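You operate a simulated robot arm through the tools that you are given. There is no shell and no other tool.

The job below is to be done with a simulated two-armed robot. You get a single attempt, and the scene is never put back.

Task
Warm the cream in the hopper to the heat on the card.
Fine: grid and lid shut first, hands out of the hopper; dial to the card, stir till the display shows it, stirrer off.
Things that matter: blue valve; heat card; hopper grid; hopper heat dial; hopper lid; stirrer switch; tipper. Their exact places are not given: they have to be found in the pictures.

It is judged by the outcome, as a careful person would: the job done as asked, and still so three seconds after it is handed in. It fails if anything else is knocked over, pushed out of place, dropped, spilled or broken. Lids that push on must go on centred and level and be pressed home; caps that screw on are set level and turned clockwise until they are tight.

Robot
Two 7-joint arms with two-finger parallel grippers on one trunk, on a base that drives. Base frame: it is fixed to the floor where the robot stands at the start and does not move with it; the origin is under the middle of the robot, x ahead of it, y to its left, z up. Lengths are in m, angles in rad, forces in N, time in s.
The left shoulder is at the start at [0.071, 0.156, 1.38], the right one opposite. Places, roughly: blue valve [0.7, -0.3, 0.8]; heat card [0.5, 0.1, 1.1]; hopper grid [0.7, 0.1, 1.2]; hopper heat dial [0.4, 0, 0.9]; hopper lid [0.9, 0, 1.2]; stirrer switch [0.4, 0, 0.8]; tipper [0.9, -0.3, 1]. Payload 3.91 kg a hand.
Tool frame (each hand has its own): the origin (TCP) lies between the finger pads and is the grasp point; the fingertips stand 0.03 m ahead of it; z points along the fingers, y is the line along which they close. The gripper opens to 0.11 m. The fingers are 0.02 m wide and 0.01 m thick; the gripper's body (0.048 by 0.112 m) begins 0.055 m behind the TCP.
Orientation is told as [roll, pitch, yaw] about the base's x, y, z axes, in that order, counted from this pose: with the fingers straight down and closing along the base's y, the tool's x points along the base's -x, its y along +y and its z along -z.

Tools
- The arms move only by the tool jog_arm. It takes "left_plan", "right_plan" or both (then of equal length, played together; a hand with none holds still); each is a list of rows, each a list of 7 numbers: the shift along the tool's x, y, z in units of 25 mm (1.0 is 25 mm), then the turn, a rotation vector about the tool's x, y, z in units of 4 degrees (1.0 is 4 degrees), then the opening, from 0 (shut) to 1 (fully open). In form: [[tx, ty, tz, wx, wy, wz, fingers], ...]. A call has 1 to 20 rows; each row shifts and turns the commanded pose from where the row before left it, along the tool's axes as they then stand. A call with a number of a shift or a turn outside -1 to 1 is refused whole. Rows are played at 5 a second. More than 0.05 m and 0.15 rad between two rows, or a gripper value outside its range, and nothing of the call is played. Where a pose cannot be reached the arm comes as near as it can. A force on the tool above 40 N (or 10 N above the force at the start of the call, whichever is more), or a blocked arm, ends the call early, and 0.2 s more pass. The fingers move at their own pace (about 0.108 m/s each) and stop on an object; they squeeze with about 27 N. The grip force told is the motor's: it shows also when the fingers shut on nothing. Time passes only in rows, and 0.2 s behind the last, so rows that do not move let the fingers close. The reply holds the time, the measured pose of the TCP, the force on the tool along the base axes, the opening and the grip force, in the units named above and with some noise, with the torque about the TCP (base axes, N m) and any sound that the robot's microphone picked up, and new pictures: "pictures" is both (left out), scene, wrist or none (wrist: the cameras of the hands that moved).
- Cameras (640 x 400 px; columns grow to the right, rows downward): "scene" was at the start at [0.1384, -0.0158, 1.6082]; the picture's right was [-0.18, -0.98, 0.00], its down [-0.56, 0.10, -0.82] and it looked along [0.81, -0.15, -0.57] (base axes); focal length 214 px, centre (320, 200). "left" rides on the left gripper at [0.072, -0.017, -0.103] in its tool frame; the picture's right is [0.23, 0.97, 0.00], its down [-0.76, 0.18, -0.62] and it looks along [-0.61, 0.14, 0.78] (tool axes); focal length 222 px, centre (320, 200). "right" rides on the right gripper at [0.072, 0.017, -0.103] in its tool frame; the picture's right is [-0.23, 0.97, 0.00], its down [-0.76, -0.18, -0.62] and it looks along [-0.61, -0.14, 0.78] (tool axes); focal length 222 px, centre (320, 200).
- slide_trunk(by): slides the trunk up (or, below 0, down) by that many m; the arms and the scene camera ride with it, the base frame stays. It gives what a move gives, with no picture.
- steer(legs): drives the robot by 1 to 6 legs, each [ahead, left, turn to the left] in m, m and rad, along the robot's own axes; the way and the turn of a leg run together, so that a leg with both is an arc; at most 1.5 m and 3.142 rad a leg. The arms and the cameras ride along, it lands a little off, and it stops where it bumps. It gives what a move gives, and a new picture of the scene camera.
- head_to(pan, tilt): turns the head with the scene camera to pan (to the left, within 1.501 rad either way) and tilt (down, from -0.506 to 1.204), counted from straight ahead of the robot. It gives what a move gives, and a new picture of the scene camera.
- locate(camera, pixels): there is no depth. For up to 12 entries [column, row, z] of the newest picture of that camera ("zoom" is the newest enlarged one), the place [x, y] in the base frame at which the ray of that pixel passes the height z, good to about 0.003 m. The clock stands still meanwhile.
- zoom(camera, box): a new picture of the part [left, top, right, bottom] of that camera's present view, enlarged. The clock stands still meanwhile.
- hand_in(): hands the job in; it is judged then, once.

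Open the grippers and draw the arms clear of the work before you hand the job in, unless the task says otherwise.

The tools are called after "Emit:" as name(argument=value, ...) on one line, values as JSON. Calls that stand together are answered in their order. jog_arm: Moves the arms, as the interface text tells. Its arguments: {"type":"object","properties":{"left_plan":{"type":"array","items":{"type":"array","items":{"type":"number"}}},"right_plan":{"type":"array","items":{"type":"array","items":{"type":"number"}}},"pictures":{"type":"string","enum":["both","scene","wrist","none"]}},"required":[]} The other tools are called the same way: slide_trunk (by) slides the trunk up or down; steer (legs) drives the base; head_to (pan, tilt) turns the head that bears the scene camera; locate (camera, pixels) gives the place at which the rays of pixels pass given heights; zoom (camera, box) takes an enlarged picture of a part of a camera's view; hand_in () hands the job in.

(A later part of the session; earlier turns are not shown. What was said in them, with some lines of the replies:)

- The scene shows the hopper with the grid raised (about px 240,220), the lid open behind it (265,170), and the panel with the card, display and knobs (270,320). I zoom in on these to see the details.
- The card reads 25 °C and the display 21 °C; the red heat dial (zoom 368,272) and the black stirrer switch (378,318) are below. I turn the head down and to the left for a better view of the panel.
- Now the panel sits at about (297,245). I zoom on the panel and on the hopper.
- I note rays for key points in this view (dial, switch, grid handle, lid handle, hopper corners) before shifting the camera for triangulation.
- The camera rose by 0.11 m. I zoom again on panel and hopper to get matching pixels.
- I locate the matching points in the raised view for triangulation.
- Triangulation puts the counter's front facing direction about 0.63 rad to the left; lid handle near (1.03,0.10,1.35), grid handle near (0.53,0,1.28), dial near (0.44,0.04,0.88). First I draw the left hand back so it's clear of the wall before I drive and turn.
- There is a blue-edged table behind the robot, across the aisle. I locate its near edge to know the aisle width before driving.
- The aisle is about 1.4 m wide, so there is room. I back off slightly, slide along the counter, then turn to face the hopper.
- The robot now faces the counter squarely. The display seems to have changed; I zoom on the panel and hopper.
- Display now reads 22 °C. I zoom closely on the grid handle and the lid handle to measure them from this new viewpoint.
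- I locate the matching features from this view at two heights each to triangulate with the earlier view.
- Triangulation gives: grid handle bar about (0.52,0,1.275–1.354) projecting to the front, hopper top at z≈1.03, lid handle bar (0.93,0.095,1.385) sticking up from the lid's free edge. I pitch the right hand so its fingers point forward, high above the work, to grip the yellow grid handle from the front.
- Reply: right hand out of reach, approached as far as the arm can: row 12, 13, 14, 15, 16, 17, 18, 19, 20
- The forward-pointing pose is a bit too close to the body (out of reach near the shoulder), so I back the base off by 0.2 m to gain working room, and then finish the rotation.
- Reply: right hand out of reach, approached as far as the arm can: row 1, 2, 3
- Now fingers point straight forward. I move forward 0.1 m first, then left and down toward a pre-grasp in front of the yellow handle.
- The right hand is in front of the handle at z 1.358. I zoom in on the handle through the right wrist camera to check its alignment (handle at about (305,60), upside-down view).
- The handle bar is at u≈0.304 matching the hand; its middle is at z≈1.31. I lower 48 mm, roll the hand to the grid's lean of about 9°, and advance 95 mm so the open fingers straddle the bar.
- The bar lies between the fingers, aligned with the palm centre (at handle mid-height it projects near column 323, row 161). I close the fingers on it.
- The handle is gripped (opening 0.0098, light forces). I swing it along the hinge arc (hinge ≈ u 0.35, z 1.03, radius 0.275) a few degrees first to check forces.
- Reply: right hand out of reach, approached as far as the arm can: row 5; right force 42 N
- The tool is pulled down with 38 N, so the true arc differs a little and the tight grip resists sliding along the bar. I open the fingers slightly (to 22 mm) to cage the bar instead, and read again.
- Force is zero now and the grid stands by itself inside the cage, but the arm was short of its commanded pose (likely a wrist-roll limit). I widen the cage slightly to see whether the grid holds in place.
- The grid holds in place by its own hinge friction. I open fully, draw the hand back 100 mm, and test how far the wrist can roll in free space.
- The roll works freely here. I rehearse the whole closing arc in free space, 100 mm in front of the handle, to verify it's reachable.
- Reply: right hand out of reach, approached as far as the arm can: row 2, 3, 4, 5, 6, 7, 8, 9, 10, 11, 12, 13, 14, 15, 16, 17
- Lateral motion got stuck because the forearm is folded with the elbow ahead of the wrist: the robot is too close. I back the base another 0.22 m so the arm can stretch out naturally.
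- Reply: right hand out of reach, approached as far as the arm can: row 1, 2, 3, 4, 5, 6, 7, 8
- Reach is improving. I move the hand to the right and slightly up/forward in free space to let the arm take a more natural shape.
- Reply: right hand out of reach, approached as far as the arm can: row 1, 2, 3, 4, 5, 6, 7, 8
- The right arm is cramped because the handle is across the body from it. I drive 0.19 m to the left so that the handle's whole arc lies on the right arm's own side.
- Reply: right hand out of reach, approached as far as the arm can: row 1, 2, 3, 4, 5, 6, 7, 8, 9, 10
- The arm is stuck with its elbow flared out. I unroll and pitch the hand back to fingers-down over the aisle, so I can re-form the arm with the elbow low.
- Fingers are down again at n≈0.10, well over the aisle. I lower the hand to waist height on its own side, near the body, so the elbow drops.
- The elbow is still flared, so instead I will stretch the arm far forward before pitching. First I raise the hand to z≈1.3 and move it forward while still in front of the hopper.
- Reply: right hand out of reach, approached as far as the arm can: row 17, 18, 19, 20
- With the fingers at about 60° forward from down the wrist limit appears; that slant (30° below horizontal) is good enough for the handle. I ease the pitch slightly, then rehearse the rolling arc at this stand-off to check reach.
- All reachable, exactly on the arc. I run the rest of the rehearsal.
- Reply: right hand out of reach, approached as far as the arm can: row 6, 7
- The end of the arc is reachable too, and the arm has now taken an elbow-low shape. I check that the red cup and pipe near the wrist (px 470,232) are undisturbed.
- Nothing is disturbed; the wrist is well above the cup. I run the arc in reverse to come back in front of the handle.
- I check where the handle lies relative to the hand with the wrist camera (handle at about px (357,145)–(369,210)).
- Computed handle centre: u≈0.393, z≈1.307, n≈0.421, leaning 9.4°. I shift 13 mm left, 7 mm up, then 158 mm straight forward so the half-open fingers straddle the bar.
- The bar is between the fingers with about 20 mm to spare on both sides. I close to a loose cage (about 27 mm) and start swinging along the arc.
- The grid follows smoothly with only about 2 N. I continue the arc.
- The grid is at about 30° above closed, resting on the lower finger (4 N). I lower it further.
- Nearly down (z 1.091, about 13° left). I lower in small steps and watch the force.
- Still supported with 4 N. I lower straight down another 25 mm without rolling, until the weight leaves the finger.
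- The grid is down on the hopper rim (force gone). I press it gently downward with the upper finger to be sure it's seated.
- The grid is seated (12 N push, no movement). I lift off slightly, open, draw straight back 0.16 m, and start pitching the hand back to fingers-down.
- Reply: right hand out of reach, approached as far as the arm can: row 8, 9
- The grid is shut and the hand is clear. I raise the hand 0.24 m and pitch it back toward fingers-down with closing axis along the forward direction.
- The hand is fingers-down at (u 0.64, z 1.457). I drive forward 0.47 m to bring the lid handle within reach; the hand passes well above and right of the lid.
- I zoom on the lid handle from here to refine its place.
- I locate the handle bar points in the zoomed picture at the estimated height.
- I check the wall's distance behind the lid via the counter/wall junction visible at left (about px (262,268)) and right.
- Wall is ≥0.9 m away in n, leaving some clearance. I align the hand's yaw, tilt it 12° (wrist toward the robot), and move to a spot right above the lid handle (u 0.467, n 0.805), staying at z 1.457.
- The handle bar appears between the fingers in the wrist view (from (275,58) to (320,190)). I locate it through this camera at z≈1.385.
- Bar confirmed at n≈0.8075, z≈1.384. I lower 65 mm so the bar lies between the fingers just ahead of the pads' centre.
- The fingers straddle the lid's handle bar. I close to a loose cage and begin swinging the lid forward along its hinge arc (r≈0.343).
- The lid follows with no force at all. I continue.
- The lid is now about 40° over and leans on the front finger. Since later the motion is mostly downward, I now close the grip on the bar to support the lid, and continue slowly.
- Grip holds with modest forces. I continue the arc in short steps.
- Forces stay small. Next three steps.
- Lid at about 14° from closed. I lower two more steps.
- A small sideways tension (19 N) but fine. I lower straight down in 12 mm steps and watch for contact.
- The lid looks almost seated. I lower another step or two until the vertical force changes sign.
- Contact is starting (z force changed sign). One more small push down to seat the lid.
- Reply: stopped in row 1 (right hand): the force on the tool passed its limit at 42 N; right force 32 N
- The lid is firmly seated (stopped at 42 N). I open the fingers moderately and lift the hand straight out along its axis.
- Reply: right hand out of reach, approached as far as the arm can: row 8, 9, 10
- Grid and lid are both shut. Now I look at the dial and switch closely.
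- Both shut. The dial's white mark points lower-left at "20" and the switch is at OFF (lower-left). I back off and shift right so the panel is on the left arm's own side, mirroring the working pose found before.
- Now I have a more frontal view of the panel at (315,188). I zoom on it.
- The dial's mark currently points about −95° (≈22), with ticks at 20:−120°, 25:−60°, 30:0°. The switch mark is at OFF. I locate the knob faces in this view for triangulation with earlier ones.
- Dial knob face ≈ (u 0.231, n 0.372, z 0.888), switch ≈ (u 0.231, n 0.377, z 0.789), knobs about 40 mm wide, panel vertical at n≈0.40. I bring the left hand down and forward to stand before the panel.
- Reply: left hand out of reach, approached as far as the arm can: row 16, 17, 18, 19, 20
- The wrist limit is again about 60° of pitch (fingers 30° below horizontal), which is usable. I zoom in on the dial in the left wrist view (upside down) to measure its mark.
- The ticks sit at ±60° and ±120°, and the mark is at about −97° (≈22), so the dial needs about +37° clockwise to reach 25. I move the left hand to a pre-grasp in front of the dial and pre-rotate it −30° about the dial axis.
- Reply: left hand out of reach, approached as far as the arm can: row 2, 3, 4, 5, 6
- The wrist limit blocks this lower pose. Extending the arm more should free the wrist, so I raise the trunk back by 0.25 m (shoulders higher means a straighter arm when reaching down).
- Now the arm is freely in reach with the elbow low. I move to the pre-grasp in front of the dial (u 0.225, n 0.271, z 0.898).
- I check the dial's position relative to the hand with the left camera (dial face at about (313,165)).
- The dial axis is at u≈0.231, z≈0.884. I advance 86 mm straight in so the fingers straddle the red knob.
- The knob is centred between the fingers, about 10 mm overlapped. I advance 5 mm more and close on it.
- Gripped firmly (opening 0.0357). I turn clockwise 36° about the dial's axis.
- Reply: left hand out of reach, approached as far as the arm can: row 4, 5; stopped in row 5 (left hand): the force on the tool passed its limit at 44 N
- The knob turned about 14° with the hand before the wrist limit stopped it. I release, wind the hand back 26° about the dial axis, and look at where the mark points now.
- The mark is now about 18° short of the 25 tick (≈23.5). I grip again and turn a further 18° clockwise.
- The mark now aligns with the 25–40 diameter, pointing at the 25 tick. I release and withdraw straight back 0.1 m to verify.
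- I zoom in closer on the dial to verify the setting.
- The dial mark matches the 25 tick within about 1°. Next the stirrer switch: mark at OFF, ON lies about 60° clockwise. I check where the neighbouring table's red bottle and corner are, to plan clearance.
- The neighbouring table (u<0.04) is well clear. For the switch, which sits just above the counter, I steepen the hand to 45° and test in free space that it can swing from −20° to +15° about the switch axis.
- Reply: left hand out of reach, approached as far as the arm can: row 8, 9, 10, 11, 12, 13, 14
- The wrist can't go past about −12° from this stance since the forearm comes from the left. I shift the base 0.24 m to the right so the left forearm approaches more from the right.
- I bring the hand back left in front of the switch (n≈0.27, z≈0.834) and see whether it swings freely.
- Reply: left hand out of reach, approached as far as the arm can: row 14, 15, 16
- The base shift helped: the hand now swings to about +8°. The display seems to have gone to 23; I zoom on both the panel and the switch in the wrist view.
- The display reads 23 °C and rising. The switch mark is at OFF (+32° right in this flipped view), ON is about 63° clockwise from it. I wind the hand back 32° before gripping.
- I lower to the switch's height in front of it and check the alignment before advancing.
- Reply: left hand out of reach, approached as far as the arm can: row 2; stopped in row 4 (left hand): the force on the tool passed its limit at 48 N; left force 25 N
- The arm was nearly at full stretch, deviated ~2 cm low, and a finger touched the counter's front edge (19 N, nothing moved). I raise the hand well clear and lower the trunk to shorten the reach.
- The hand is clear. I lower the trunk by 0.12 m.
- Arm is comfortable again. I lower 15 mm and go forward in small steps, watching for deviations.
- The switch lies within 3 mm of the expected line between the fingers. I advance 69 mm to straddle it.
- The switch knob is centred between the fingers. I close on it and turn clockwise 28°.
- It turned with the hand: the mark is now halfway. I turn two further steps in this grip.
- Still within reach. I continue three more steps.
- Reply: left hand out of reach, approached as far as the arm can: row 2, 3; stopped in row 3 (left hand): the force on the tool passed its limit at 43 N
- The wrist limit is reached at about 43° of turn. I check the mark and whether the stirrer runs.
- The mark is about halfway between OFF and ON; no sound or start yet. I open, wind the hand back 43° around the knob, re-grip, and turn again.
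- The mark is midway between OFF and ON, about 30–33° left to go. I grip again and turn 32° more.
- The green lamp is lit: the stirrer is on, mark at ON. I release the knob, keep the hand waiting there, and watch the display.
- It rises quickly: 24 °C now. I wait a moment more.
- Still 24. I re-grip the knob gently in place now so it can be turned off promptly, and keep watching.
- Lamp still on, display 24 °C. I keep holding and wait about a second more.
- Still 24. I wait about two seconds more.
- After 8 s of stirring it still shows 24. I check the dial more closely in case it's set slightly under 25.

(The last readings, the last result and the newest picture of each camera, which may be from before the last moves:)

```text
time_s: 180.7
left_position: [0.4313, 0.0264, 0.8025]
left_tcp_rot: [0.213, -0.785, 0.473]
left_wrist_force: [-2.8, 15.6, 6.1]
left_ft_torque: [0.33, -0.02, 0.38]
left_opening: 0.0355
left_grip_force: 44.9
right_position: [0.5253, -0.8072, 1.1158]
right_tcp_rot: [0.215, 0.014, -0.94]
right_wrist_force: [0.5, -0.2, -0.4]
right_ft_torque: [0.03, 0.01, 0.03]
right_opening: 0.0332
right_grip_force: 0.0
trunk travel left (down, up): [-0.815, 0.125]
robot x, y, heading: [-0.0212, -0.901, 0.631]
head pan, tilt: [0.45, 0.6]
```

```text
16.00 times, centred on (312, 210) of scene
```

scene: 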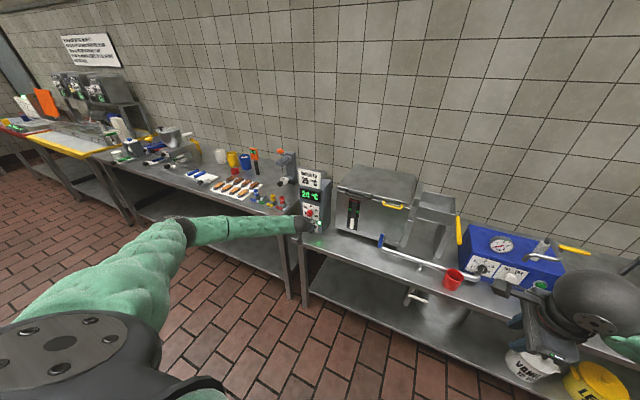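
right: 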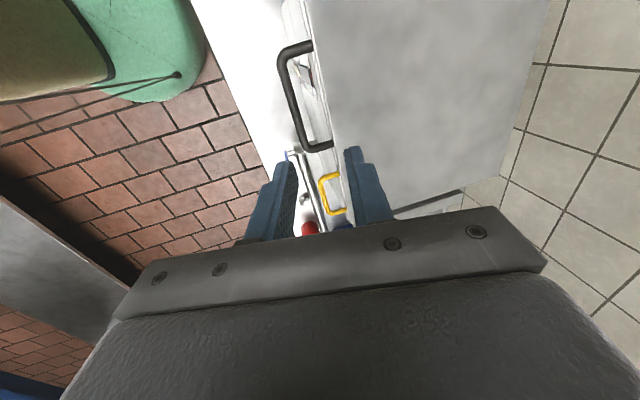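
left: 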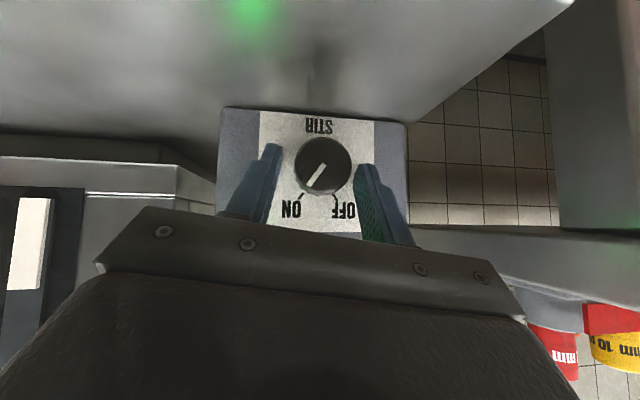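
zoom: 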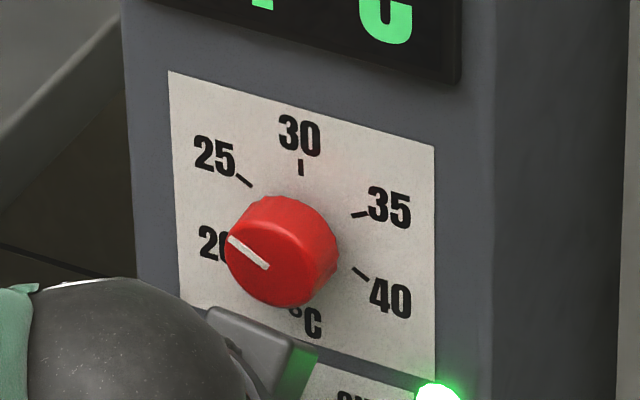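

The dial mark is exactly parallel to the 25 tick, so the setting is right. I keep waiting for the display.

Emit:
jog_arm(left_plan=[[0, 0, 0, 0, 0, 0, 0], [0, 0, 0, 0, 0, 0, 0], [0, 0, 0, 0, 0, 0, 0], [0, 0, 0, 0, 0, 0, 0], [0, 0, 0, 0, 0, 0, 0], [0, 0, 0, 0, 0, 0, 0], [0, 0, 0, 0, 0, 0, 0], [0, 0, 0, 0, 0, 0, 0], [0, 0, 0, 0, 0, 0, 0], [0, 0, 0, 0, 0, 0, 0], [0, 0, 0, 0, 0, 0, 0], [0, 0, 0, 0, 0, 0, 0]], pictures="scene")

Emit:
zoom(camera="scene", box=[290, 180, 340, 240])

```text
time_s: 183.3
left_position: [0.4305, 0.0266, 0.8012]
left_tcp_rot: [0.212, -0.786, 0.474]
left_wrist_force: [-3.6, 18.8, 8.0]
left_ft_torque: [0.37, -0.05, 0.42]
left_opening: 0.0356
left_grip_force: 45.0
right_position: [0.5249, -0.8055, 1.1168]
right_tcp_rot: [0.213, 0.013, -0.94]
right_wrist_force: [0.7, 0.0, -0.3]
right_ft_torque: [0.01, 0.02, -0.02]
right_opening: 0.0331
right_grip_force: 0.0
trunk travel left (down, up): [-0.815, 0.125]
robot x, y, heading: [-0.0248, -0.904, 0.629]
head pan, tilt: [0.45, 0.6]
```

scene: 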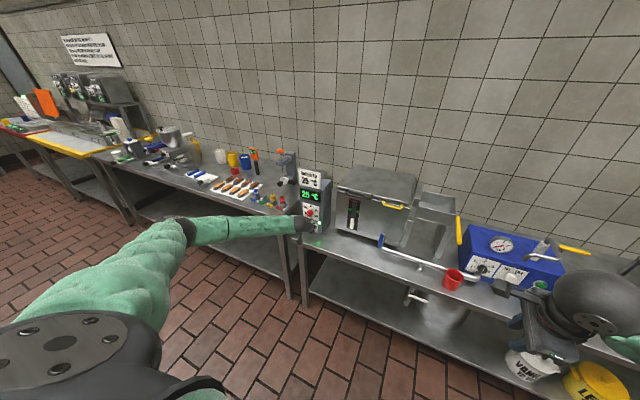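

```text
6.67 times, centred on (315, 210) of scene
```

zoom: 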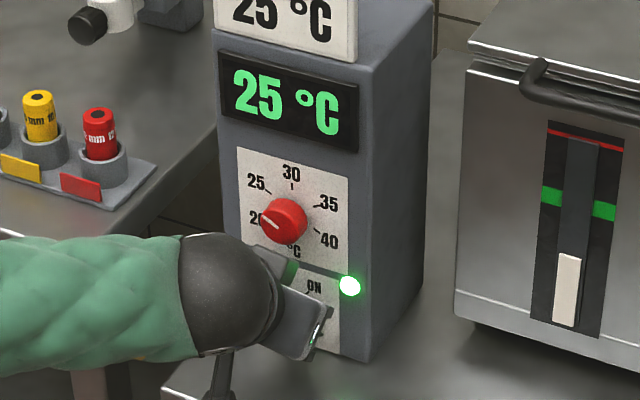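

The display shows 25 °C. I turn the switch counter-clockwise toward OFF (36° in this grip).

Emit:
jog_arm(left_plan=[[0, 0.045, 0, 0.702, 0, -0.712, 0], [0, 0.045, 0, 0.702, 0, -0.712, 0], [0, 0.045, 0, 0.702, 0, -0.712, 0], [0, 0.045, 0, 0.702, 0, -0.712, 0], [0, 0.045, 0, 0.702, 0, -0.712, 0], [0, 0.045, 0, 0.702, 0, -0.712, 0], [0, 0.045, 0, 0.702, 0, -0.712, 0], [0, 0.045, 0, 0.702, 0, -0.712, 0], [0, 0.045, 0, 0.702, 0, -0.712, 0]])

Emit:
zoom(camera="left", box=[240, 100, 400, 230])

Emit:
zoom(camera="scene", box=[290, 180, 340, 240])

```text
time_s: 185.3
left_position: [0.425, 0.0337, 0.8]
left_tcp_rot: [-0.642, -0.684, 1.066]
left_wrist_force: [-11.3, 24.2, 6.6]
left_ft_torque: [0.89, -0.62, 1.36]
left_opening: 0.0358
left_grip_force: 45.5
right_position: [0.5229, -0.8059, 1.117]
right_tcp_rot: [0.213, 0.013, -0.941]
right_wrist_force: [-0.4, -0.3, 0.4]
right_ft_torque: [-0.01, -0.05, -0.01]
right_opening: 0.033
right_grip_force: 0.1
trunk travel left (down, up): [-0.815, 0.125]
robot x, y, heading: [-0.023, -0.9044, 0.632]
head pan, tilt: [0.45, 0.6]
```

scene: 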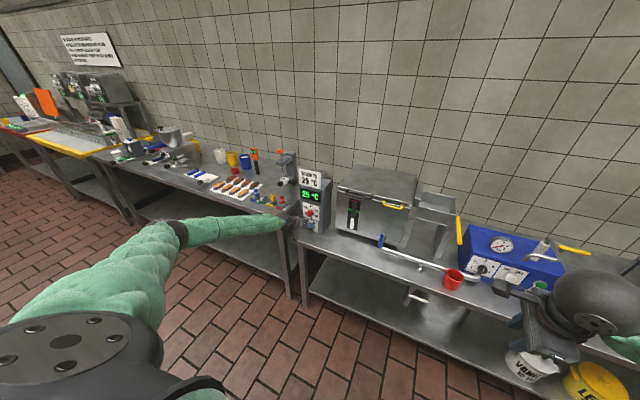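
left: 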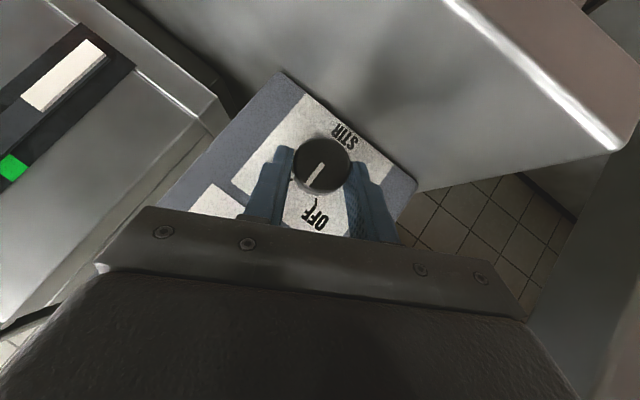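

```text
3.08 times, centred on (320, 165) of left
```

zoom: 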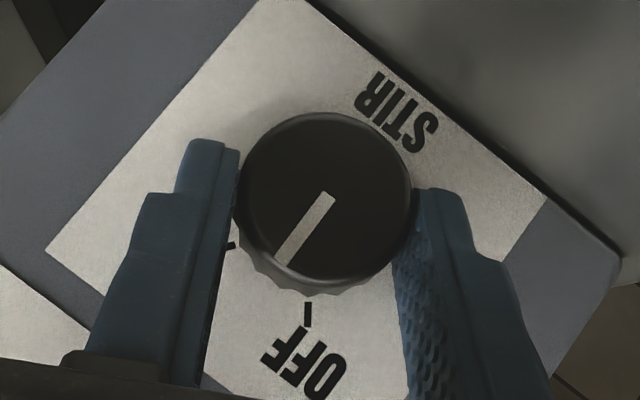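

```text
6.67 times, centred on (315, 210) of scene
```

zoom: 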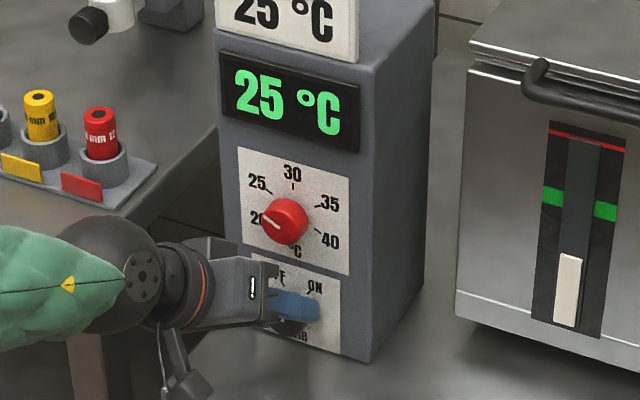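

The lamp is out and the display holds 25 °C. The mark is midway, so I re-grip to bring the switch fully to OFF: open, rotate the hand +36° around, close again.

Emit:
jog_arm(left_plan=[[0, 0, 0, 0, 0, 0, 0.3], [0, 0, 0, 0, 0, 0, 0.45], [0, -0.045, 0, -0.702, 0, 0.712, 0.45], [0, -0.045, 0, -0.702, 0, 0.712, 0.45], [0, -0.045, 0, -0.702, 0, 0.712, 0.45], [0, -0.045, 0, -0.702, 0, 0.712, 0.45], [0, -0.045, 0, -0.702, 0, 0.712, 0.45], [0, -0.045, 0, -0.702, 0, 0.712, 0.45], [0, -0.045, 0, -0.702, 0, 0.712, 0.45], [0, -0.045, 0, -0.702, 0, 0.712, 0.45], [0, -0.045, 0, -0.702, 0, 0.712, 0.45], [0, 0, 0, 0, 0, 0, 0.45]])

Emit:
zoom(camera="left", box=[240, 100, 400, 230])

Emit:
zoom(camera="scene", box=[290, 180, 340, 240])

```text
time_s: 187.9
left_position: [0.4327, 0.0245, 0.802]
left_tcp_rot: [0.212, -0.784, 0.472]
left_wrist_force: [0.7, 0.3, 0.2]
left_ft_torque: [0.01, 0.0, 0.01]
left_opening: 0.0494
left_grip_force: 0.1
right_position: [0.5262, -0.8074, 1.1159]
right_tcp_rot: [0.214, 0.013, -0.941]
right_wrist_force: [0.7, -0.2, -0.1]
right_ft_torque: [0.0, 0.0, 0.0]
right_opening: 0.033
right_grip_force: 0.0
trunk travel left (down, up): [-0.815, 0.125]
robot x, y, heading: [-0.0269, -0.8985, 0.63]
head pan, tilt: [0.45, 0.6]
```

scene: 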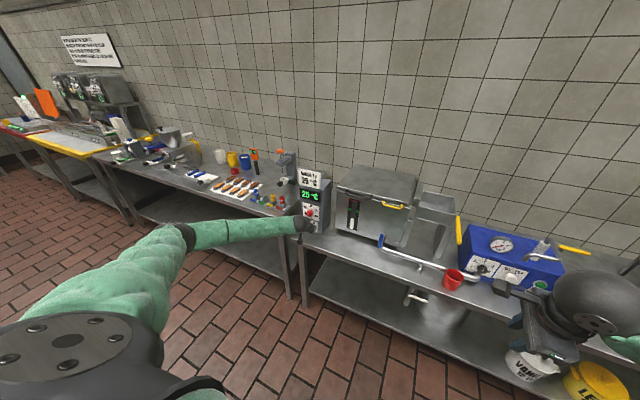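
left: 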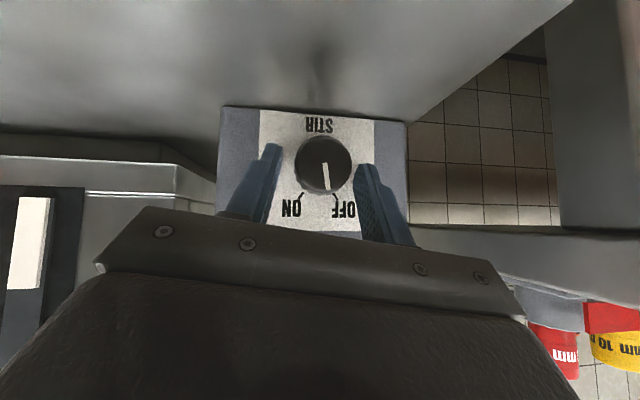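

```text
3.08 times, centred on (320, 165) of left
```

zoom: 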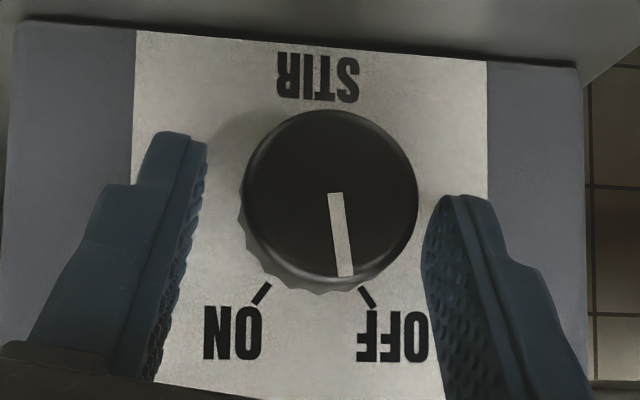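

```text
6.67 times, centred on (315, 210) of scene
```

zoom: 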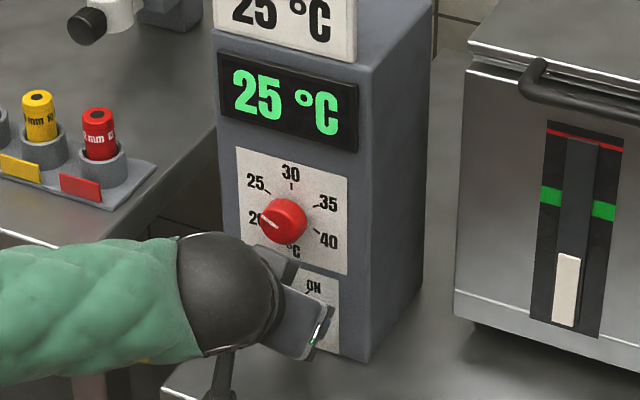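

The mark needs about 26° more counter-clockwise to point at OFF. I grip and turn it.

Emit:
jog_arm(left_plan=[[0, 0, 0, 0, 0, 0, 0.25], [0, 0, 0, 0, 0, 0, 0], [0, 0, 0, 0, 0, 0, 0], [0, 0.045, 0, 0.702, 0, -0.712, 0], [0, 0.045, 0, 0.702, 0, -0.712, 0], [0, 0.045, 0, 0.702, 0, -0.712, 0], [0, 0.045, 0, 0.702, 0, -0.712, 0], [0, 0.045, 0, 0.702, 0, -0.712, 0], [0, 0.045, 0, 0.702, 0, -0.712, 0], [0, 0.03, 0, 0.5, 0, -0.51, 0]])

Emit:
zoom(camera="left", box=[240, 100, 400, 230])

```text
time_s: 190.1
left_position: [0.4273, 0.032, 0.8027]
left_tcp_rot: [-0.44, -0.745, 0.934]
left_wrist_force: [-2.5, 17.8, 5.4]
left_ft_torque: [0.65, 0.07, 0.36]
left_opening: 0.0355
left_grip_force: 45.4
right_position: [0.5253, -0.8068, 1.1176]
right_tcp_rot: [0.216, 0.014, -0.941]
right_wrist_force: [-0.3, 0.3, -0.1]
right_ft_torque: [0.02, 0.03, 0.02]
right_opening: 0.033
right_grip_force: 0.1
trunk travel left (down, up): [-0.815, 0.125]
robot x, y, heading: [-0.0282, -0.9025, 0.633]
head pan, tilt: [0.45, 0.6]
```

scene: 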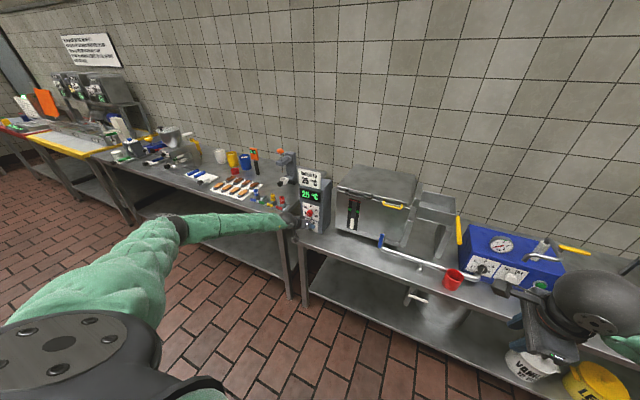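
left: 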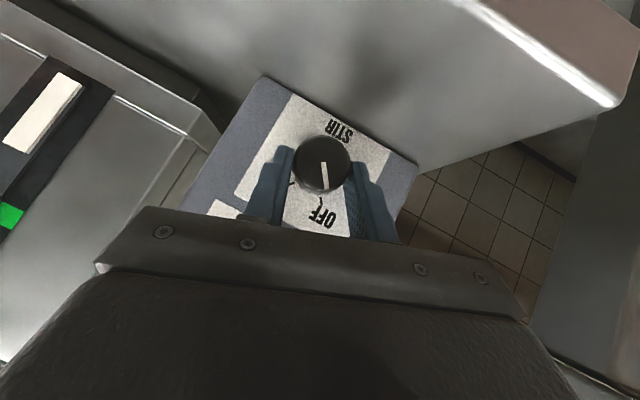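

```text
3.08 times, centred on (320, 165) of left
```

zoom: 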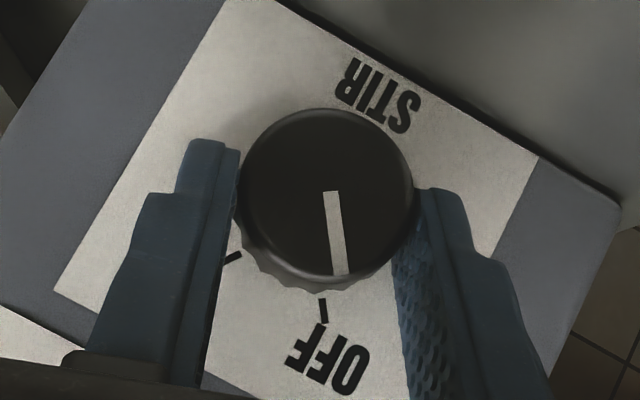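

The switch mark is at OFF as at the start. I open the fingers and withdraw straight back, then check everything.

Emit:
jog_arm(left_plan=[[0, 0, 0, 0, 0, 0, 0.3], [0, 0, 0, 0, 0, 0, 0.45], [0.56, 0, -0.57, 0, 0, 0, 0.45], [0.7, 0, -0.712, 0, 0, 0, 0.45], [0.7, 0, -0.712, 0, 0, 0, 0.45], [0.7, 0, -0.712, 0, 0, 0, 0.45], [0.7, 0, -0.712, 0, 0, 0, 0.45], [0.7, 0, -0.712, 0, 0, 0, 0.45], [0, -0.3, -1, 0, 0, 0, 0.45], [0, -0.3, -1, 0, 0, 0, 0.45], [0, -0.3, -1, 0, 0, 0, 0.45], [0, -0.3, -1, 0, 0, 0, 0.45]])

Emit:
zoom(camera="scene", box=[290, 160, 340, 240])

Emit:
zoom(camera="left", box=[220, 50, 400, 220])

```text
time_s: 192.7
left_position: [0.2551, -0.1013, 0.877]
left_tcp_rot: [-0.442, -0.745, 0.934]
left_wrist_force: [-1.0, -0.6, -0.6]
left_ft_torque: [0.01, 0.01, -0.01]
left_opening: 0.0493
left_grip_force: 0.1
right_position: [0.5248, -0.808, 1.1175]
right_tcp_rot: [0.215, 0.015, -0.942]
right_wrist_force: [0.3, 0.3, -0.6]
right_ft_torque: [-0.01, -0.03, 0.02]
right_opening: 0.033
right_grip_force: 0.1
trunk travel left (down, up): [-0.815, 0.125]
robot x, y, heading: [-0.0236, -0.9008, 0.63]
head pan, tilt: [0.45, 0.6]
```

scene: 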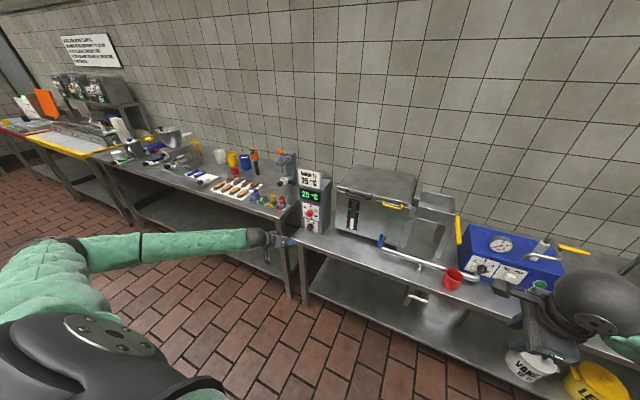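
left: 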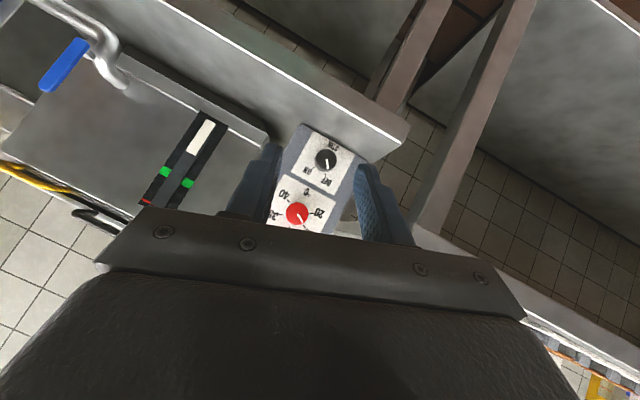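

```text
5.00 times, centred on (315, 200) of scene
```

zoom: 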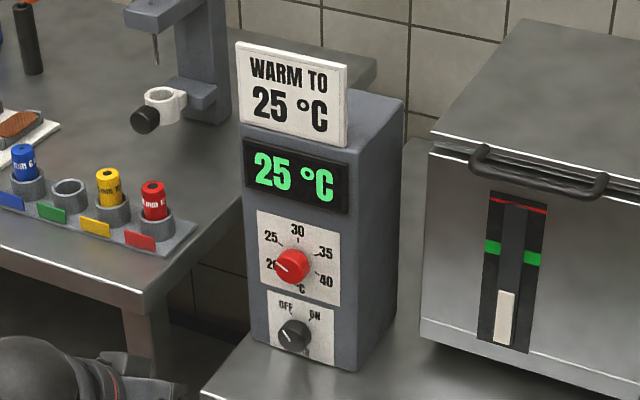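

```text
2.35 times, centred on (310, 135) of left
```

zoom: 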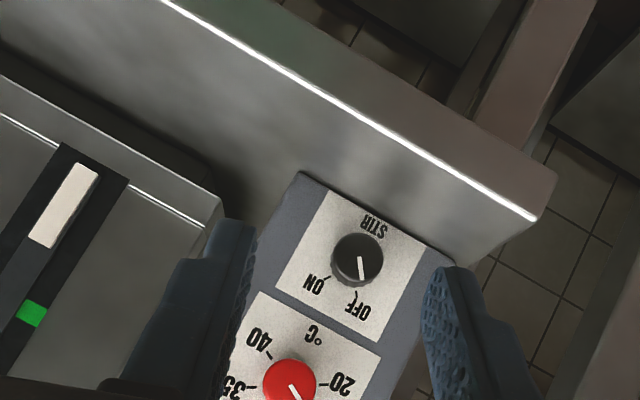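

Display 25 °C, lamp out, switch at OFF, dial at 25. I draw the left hand further back, open both grippers, and confirm that the reading holds.

Emit:
jog_arm(left_plan=[[0.5, 0, -0.8, 0, 0, 0, 0.8], [0.5, 0, -0.8, 0, 0, 0, 1], [0.3, 0, -0.8, 0, 0, 0, 1], [0, 0, -0.8, 0, 0, 0, 1], [0, 0, -0.8, 0, 0, 0, 1], [0, 0, 0, 0, 0, 0, 1], [0, 0, 0, 0, 0, 0, 1], [0, 0, 0, 0, 0, 0, 1], [0, 0, 0, 0, 0, 0, 1], [0, 0, 0, 0, 0, 0, 1], [0, 0, 0, 0, 0, 0, 1], [0, 0, 0, 0, 0, 0, 1]], right_plan=[[0, 0, 0, 0, 0, 0, 0.5], [0, 0, 0, 0, 0, 0, 1], [0, 0, 0, 0, 0, 0, 1], [0, 0, 0, 0, 0, 0, 1], [0, 0, 0, 0, 0, 0, 1], [0, 0, 0, 0, 0, 0, 1], [0, 0, 0, 0, 0, 0, 1], [0, 0, 0, 0, 0, 0, 1], [0, 0, 0, 0, 0, 0, 1], [0, 0, 0, 0, 0, 0, 1], [0, 0, 0, 0, 0, 0, 1], [0, 0, 0, 0, 0, 0, 1]], pictures="scene")

Emit:
zoom(camera="scene", box=[290, 160, 340, 240])

Emit:
zoom(camera="scene", box=[298, 198, 326, 236])

Emit:
zoom(camera="scene", box=[320, 150, 480, 300])

```text
time_s: 195.3
left_position: [0.1721, -0.143, 0.9219]
left_tcp_rot: [-0.441, -0.745, 0.934]
left_wrist_force: [-0.3, 0.3, -0.3]
left_ft_torque: [0.01, -0.04, -0.02]
left_opening: 0.1099
left_grip_force: 0.0
right_position: [0.5258, -0.8064, 1.1182]
right_tcp_rot: [0.215, 0.015, -0.941]
right_wrist_force: [-0.6, -0.4, 0.2]
right_ft_torque: [0.0, -0.03, -0.03]
right_opening: 0.1097
right_grip_force: 0.0
trunk travel left (down, up): [-0.815, 0.125]
robot x, y, heading: [-0.0252, -0.9038, 0.627]
head pan, tilt: [0.45, 0.6]
```

scene: 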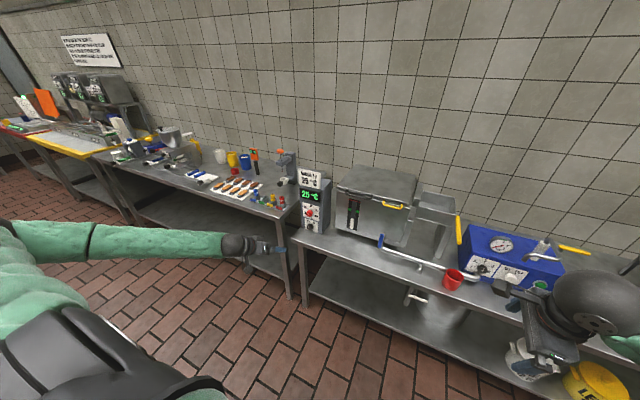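

```text
5.00 times, centred on (315, 200) of scene
```

zoom: 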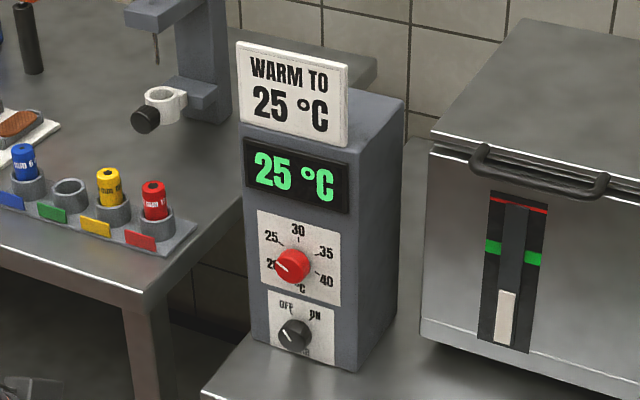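

```text
10.53 times, centred on (312, 217) of scene
```

zoom: 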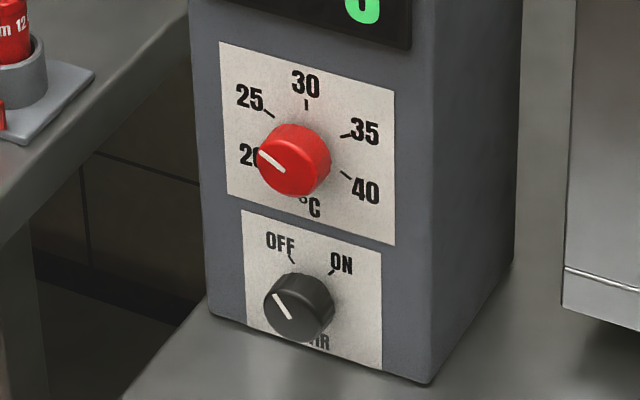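

```text
2.67 times, centred on (400, 225) of scene
```

zoom: 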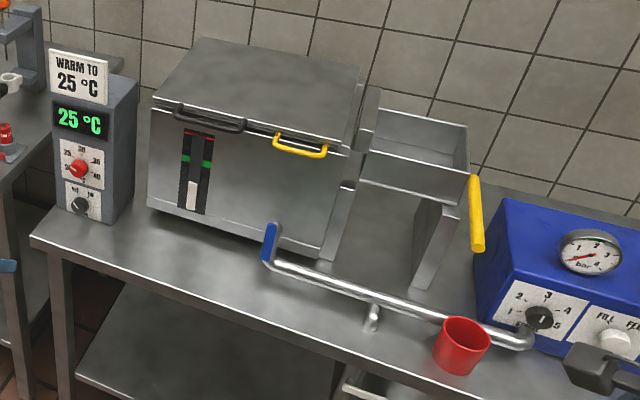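

Everything is in order: lid and grid shut, dial at 25, switch OFF, cup and valve untouched. I wait four more seconds to see that 25 °C holds.

Emit:
jog_arm(left_plan=[[0, 0, 0, 0, 0, 0, 1], [0, 0, 0, 0, 0, 0, 1], [0, 0, 0, 0, 0, 0, 1], [0, 0, 0, 0, 0, 0, 1], [0, 0, 0, 0, 0, 0, 1], [0, 0, 0, 0, 0, 0, 1], [0, 0, 0, 0, 0, 0, 1], [0, 0, 0, 0, 0, 0, 1], [0, 0, 0, 0, 0, 0, 1], [0, 0, 0, 0, 0, 0, 1], [0, 0, 0, 0, 0, 0, 1], [0, 0, 0, 0, 0, 0, 1], [0, 0, 0, 0, 0, 0, 1], [0, 0, 0, 0, 0, 0, 1], [0, 0, 0, 0, 0, 0, 1], [0, 0, 0, 0, 0, 0, 1], [0, 0, 0, 0, 0, 0, 1], [0, 0, 0, 0, 0, 0, 1], [0, 0, 0, 0, 0, 0, 1], [0, 0, 0, 0, 0, 0, 1]], pictures="scene")

Emit:
zoom(camera="scene", box=[290, 160, 340, 240])

```text
time_s: 199.5
left_position: [0.1715, -0.1425, 0.9217]
left_tcp_rot: [-0.442, -0.747, 0.936]
left_wrist_force: [0.5, -0.2, -0.2]
left_ft_torque: [0.02, -0.02, -0.04]
left_opening: 0.1101
left_grip_force: 0.1
right_position: [0.5244, -0.8069, 1.1174]
right_tcp_rot: [0.216, 0.015, -0.942]
right_wrist_force: [-0.7, -0.1, -0.6]
right_ft_torque: [-0.03, 0.0, 0.03]
right_opening: 0.1102
right_grip_force: 0.0
trunk travel left (down, up): [-0.815, 0.125]
robot x, y, heading: [-0.0196, -0.9052, 0.63]
head pan, tilt: [0.45, 0.6]
```

scene: 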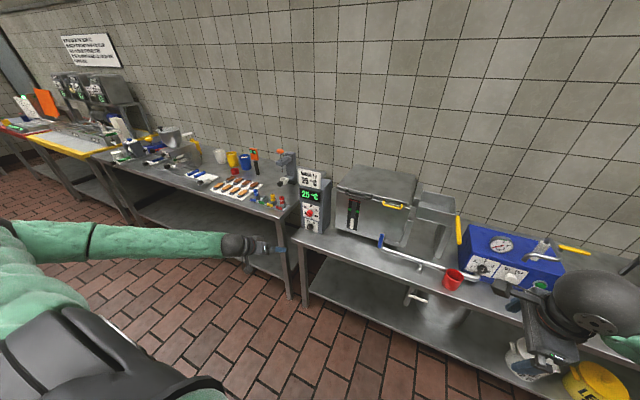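

```text
5.00 times, centred on (315, 200) of scene
```

zoom: 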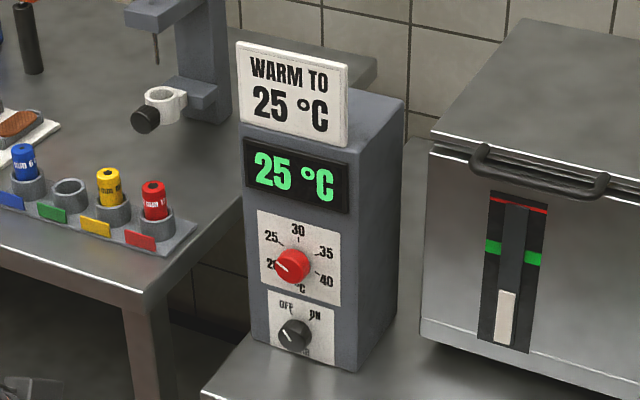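

The display holds at 25 °C with the stirrer off, the grid and lid shut, the dial at 25, both grippers open and the arms clear. I hand the job in.

Emit:
hand_in()

```text
The job is handed in.
```

The cream is warmed to the card's 25 °C: the display read 25 and was still holding there about nine seconds after I confirmed the stirrer off.

- **Hopper:** the grid was closed first, then the lid. The lid is pressed home and both are seated, and no hand went into the hopper.
- **Heat dial:** turned from about 22 to 25, with the mark lined up on the 25 tick.
- **Stirrer:** switched on until the display changed to 25, then turned back to OFF. Its lamp is out.
- **Arms:** both grippers are open and drawn clear.

While I was reaching for the switch, one finger touched the counter's front edge. Nothing moved. The blue valve, the tipper and the red cup look untouched in the last pictures.
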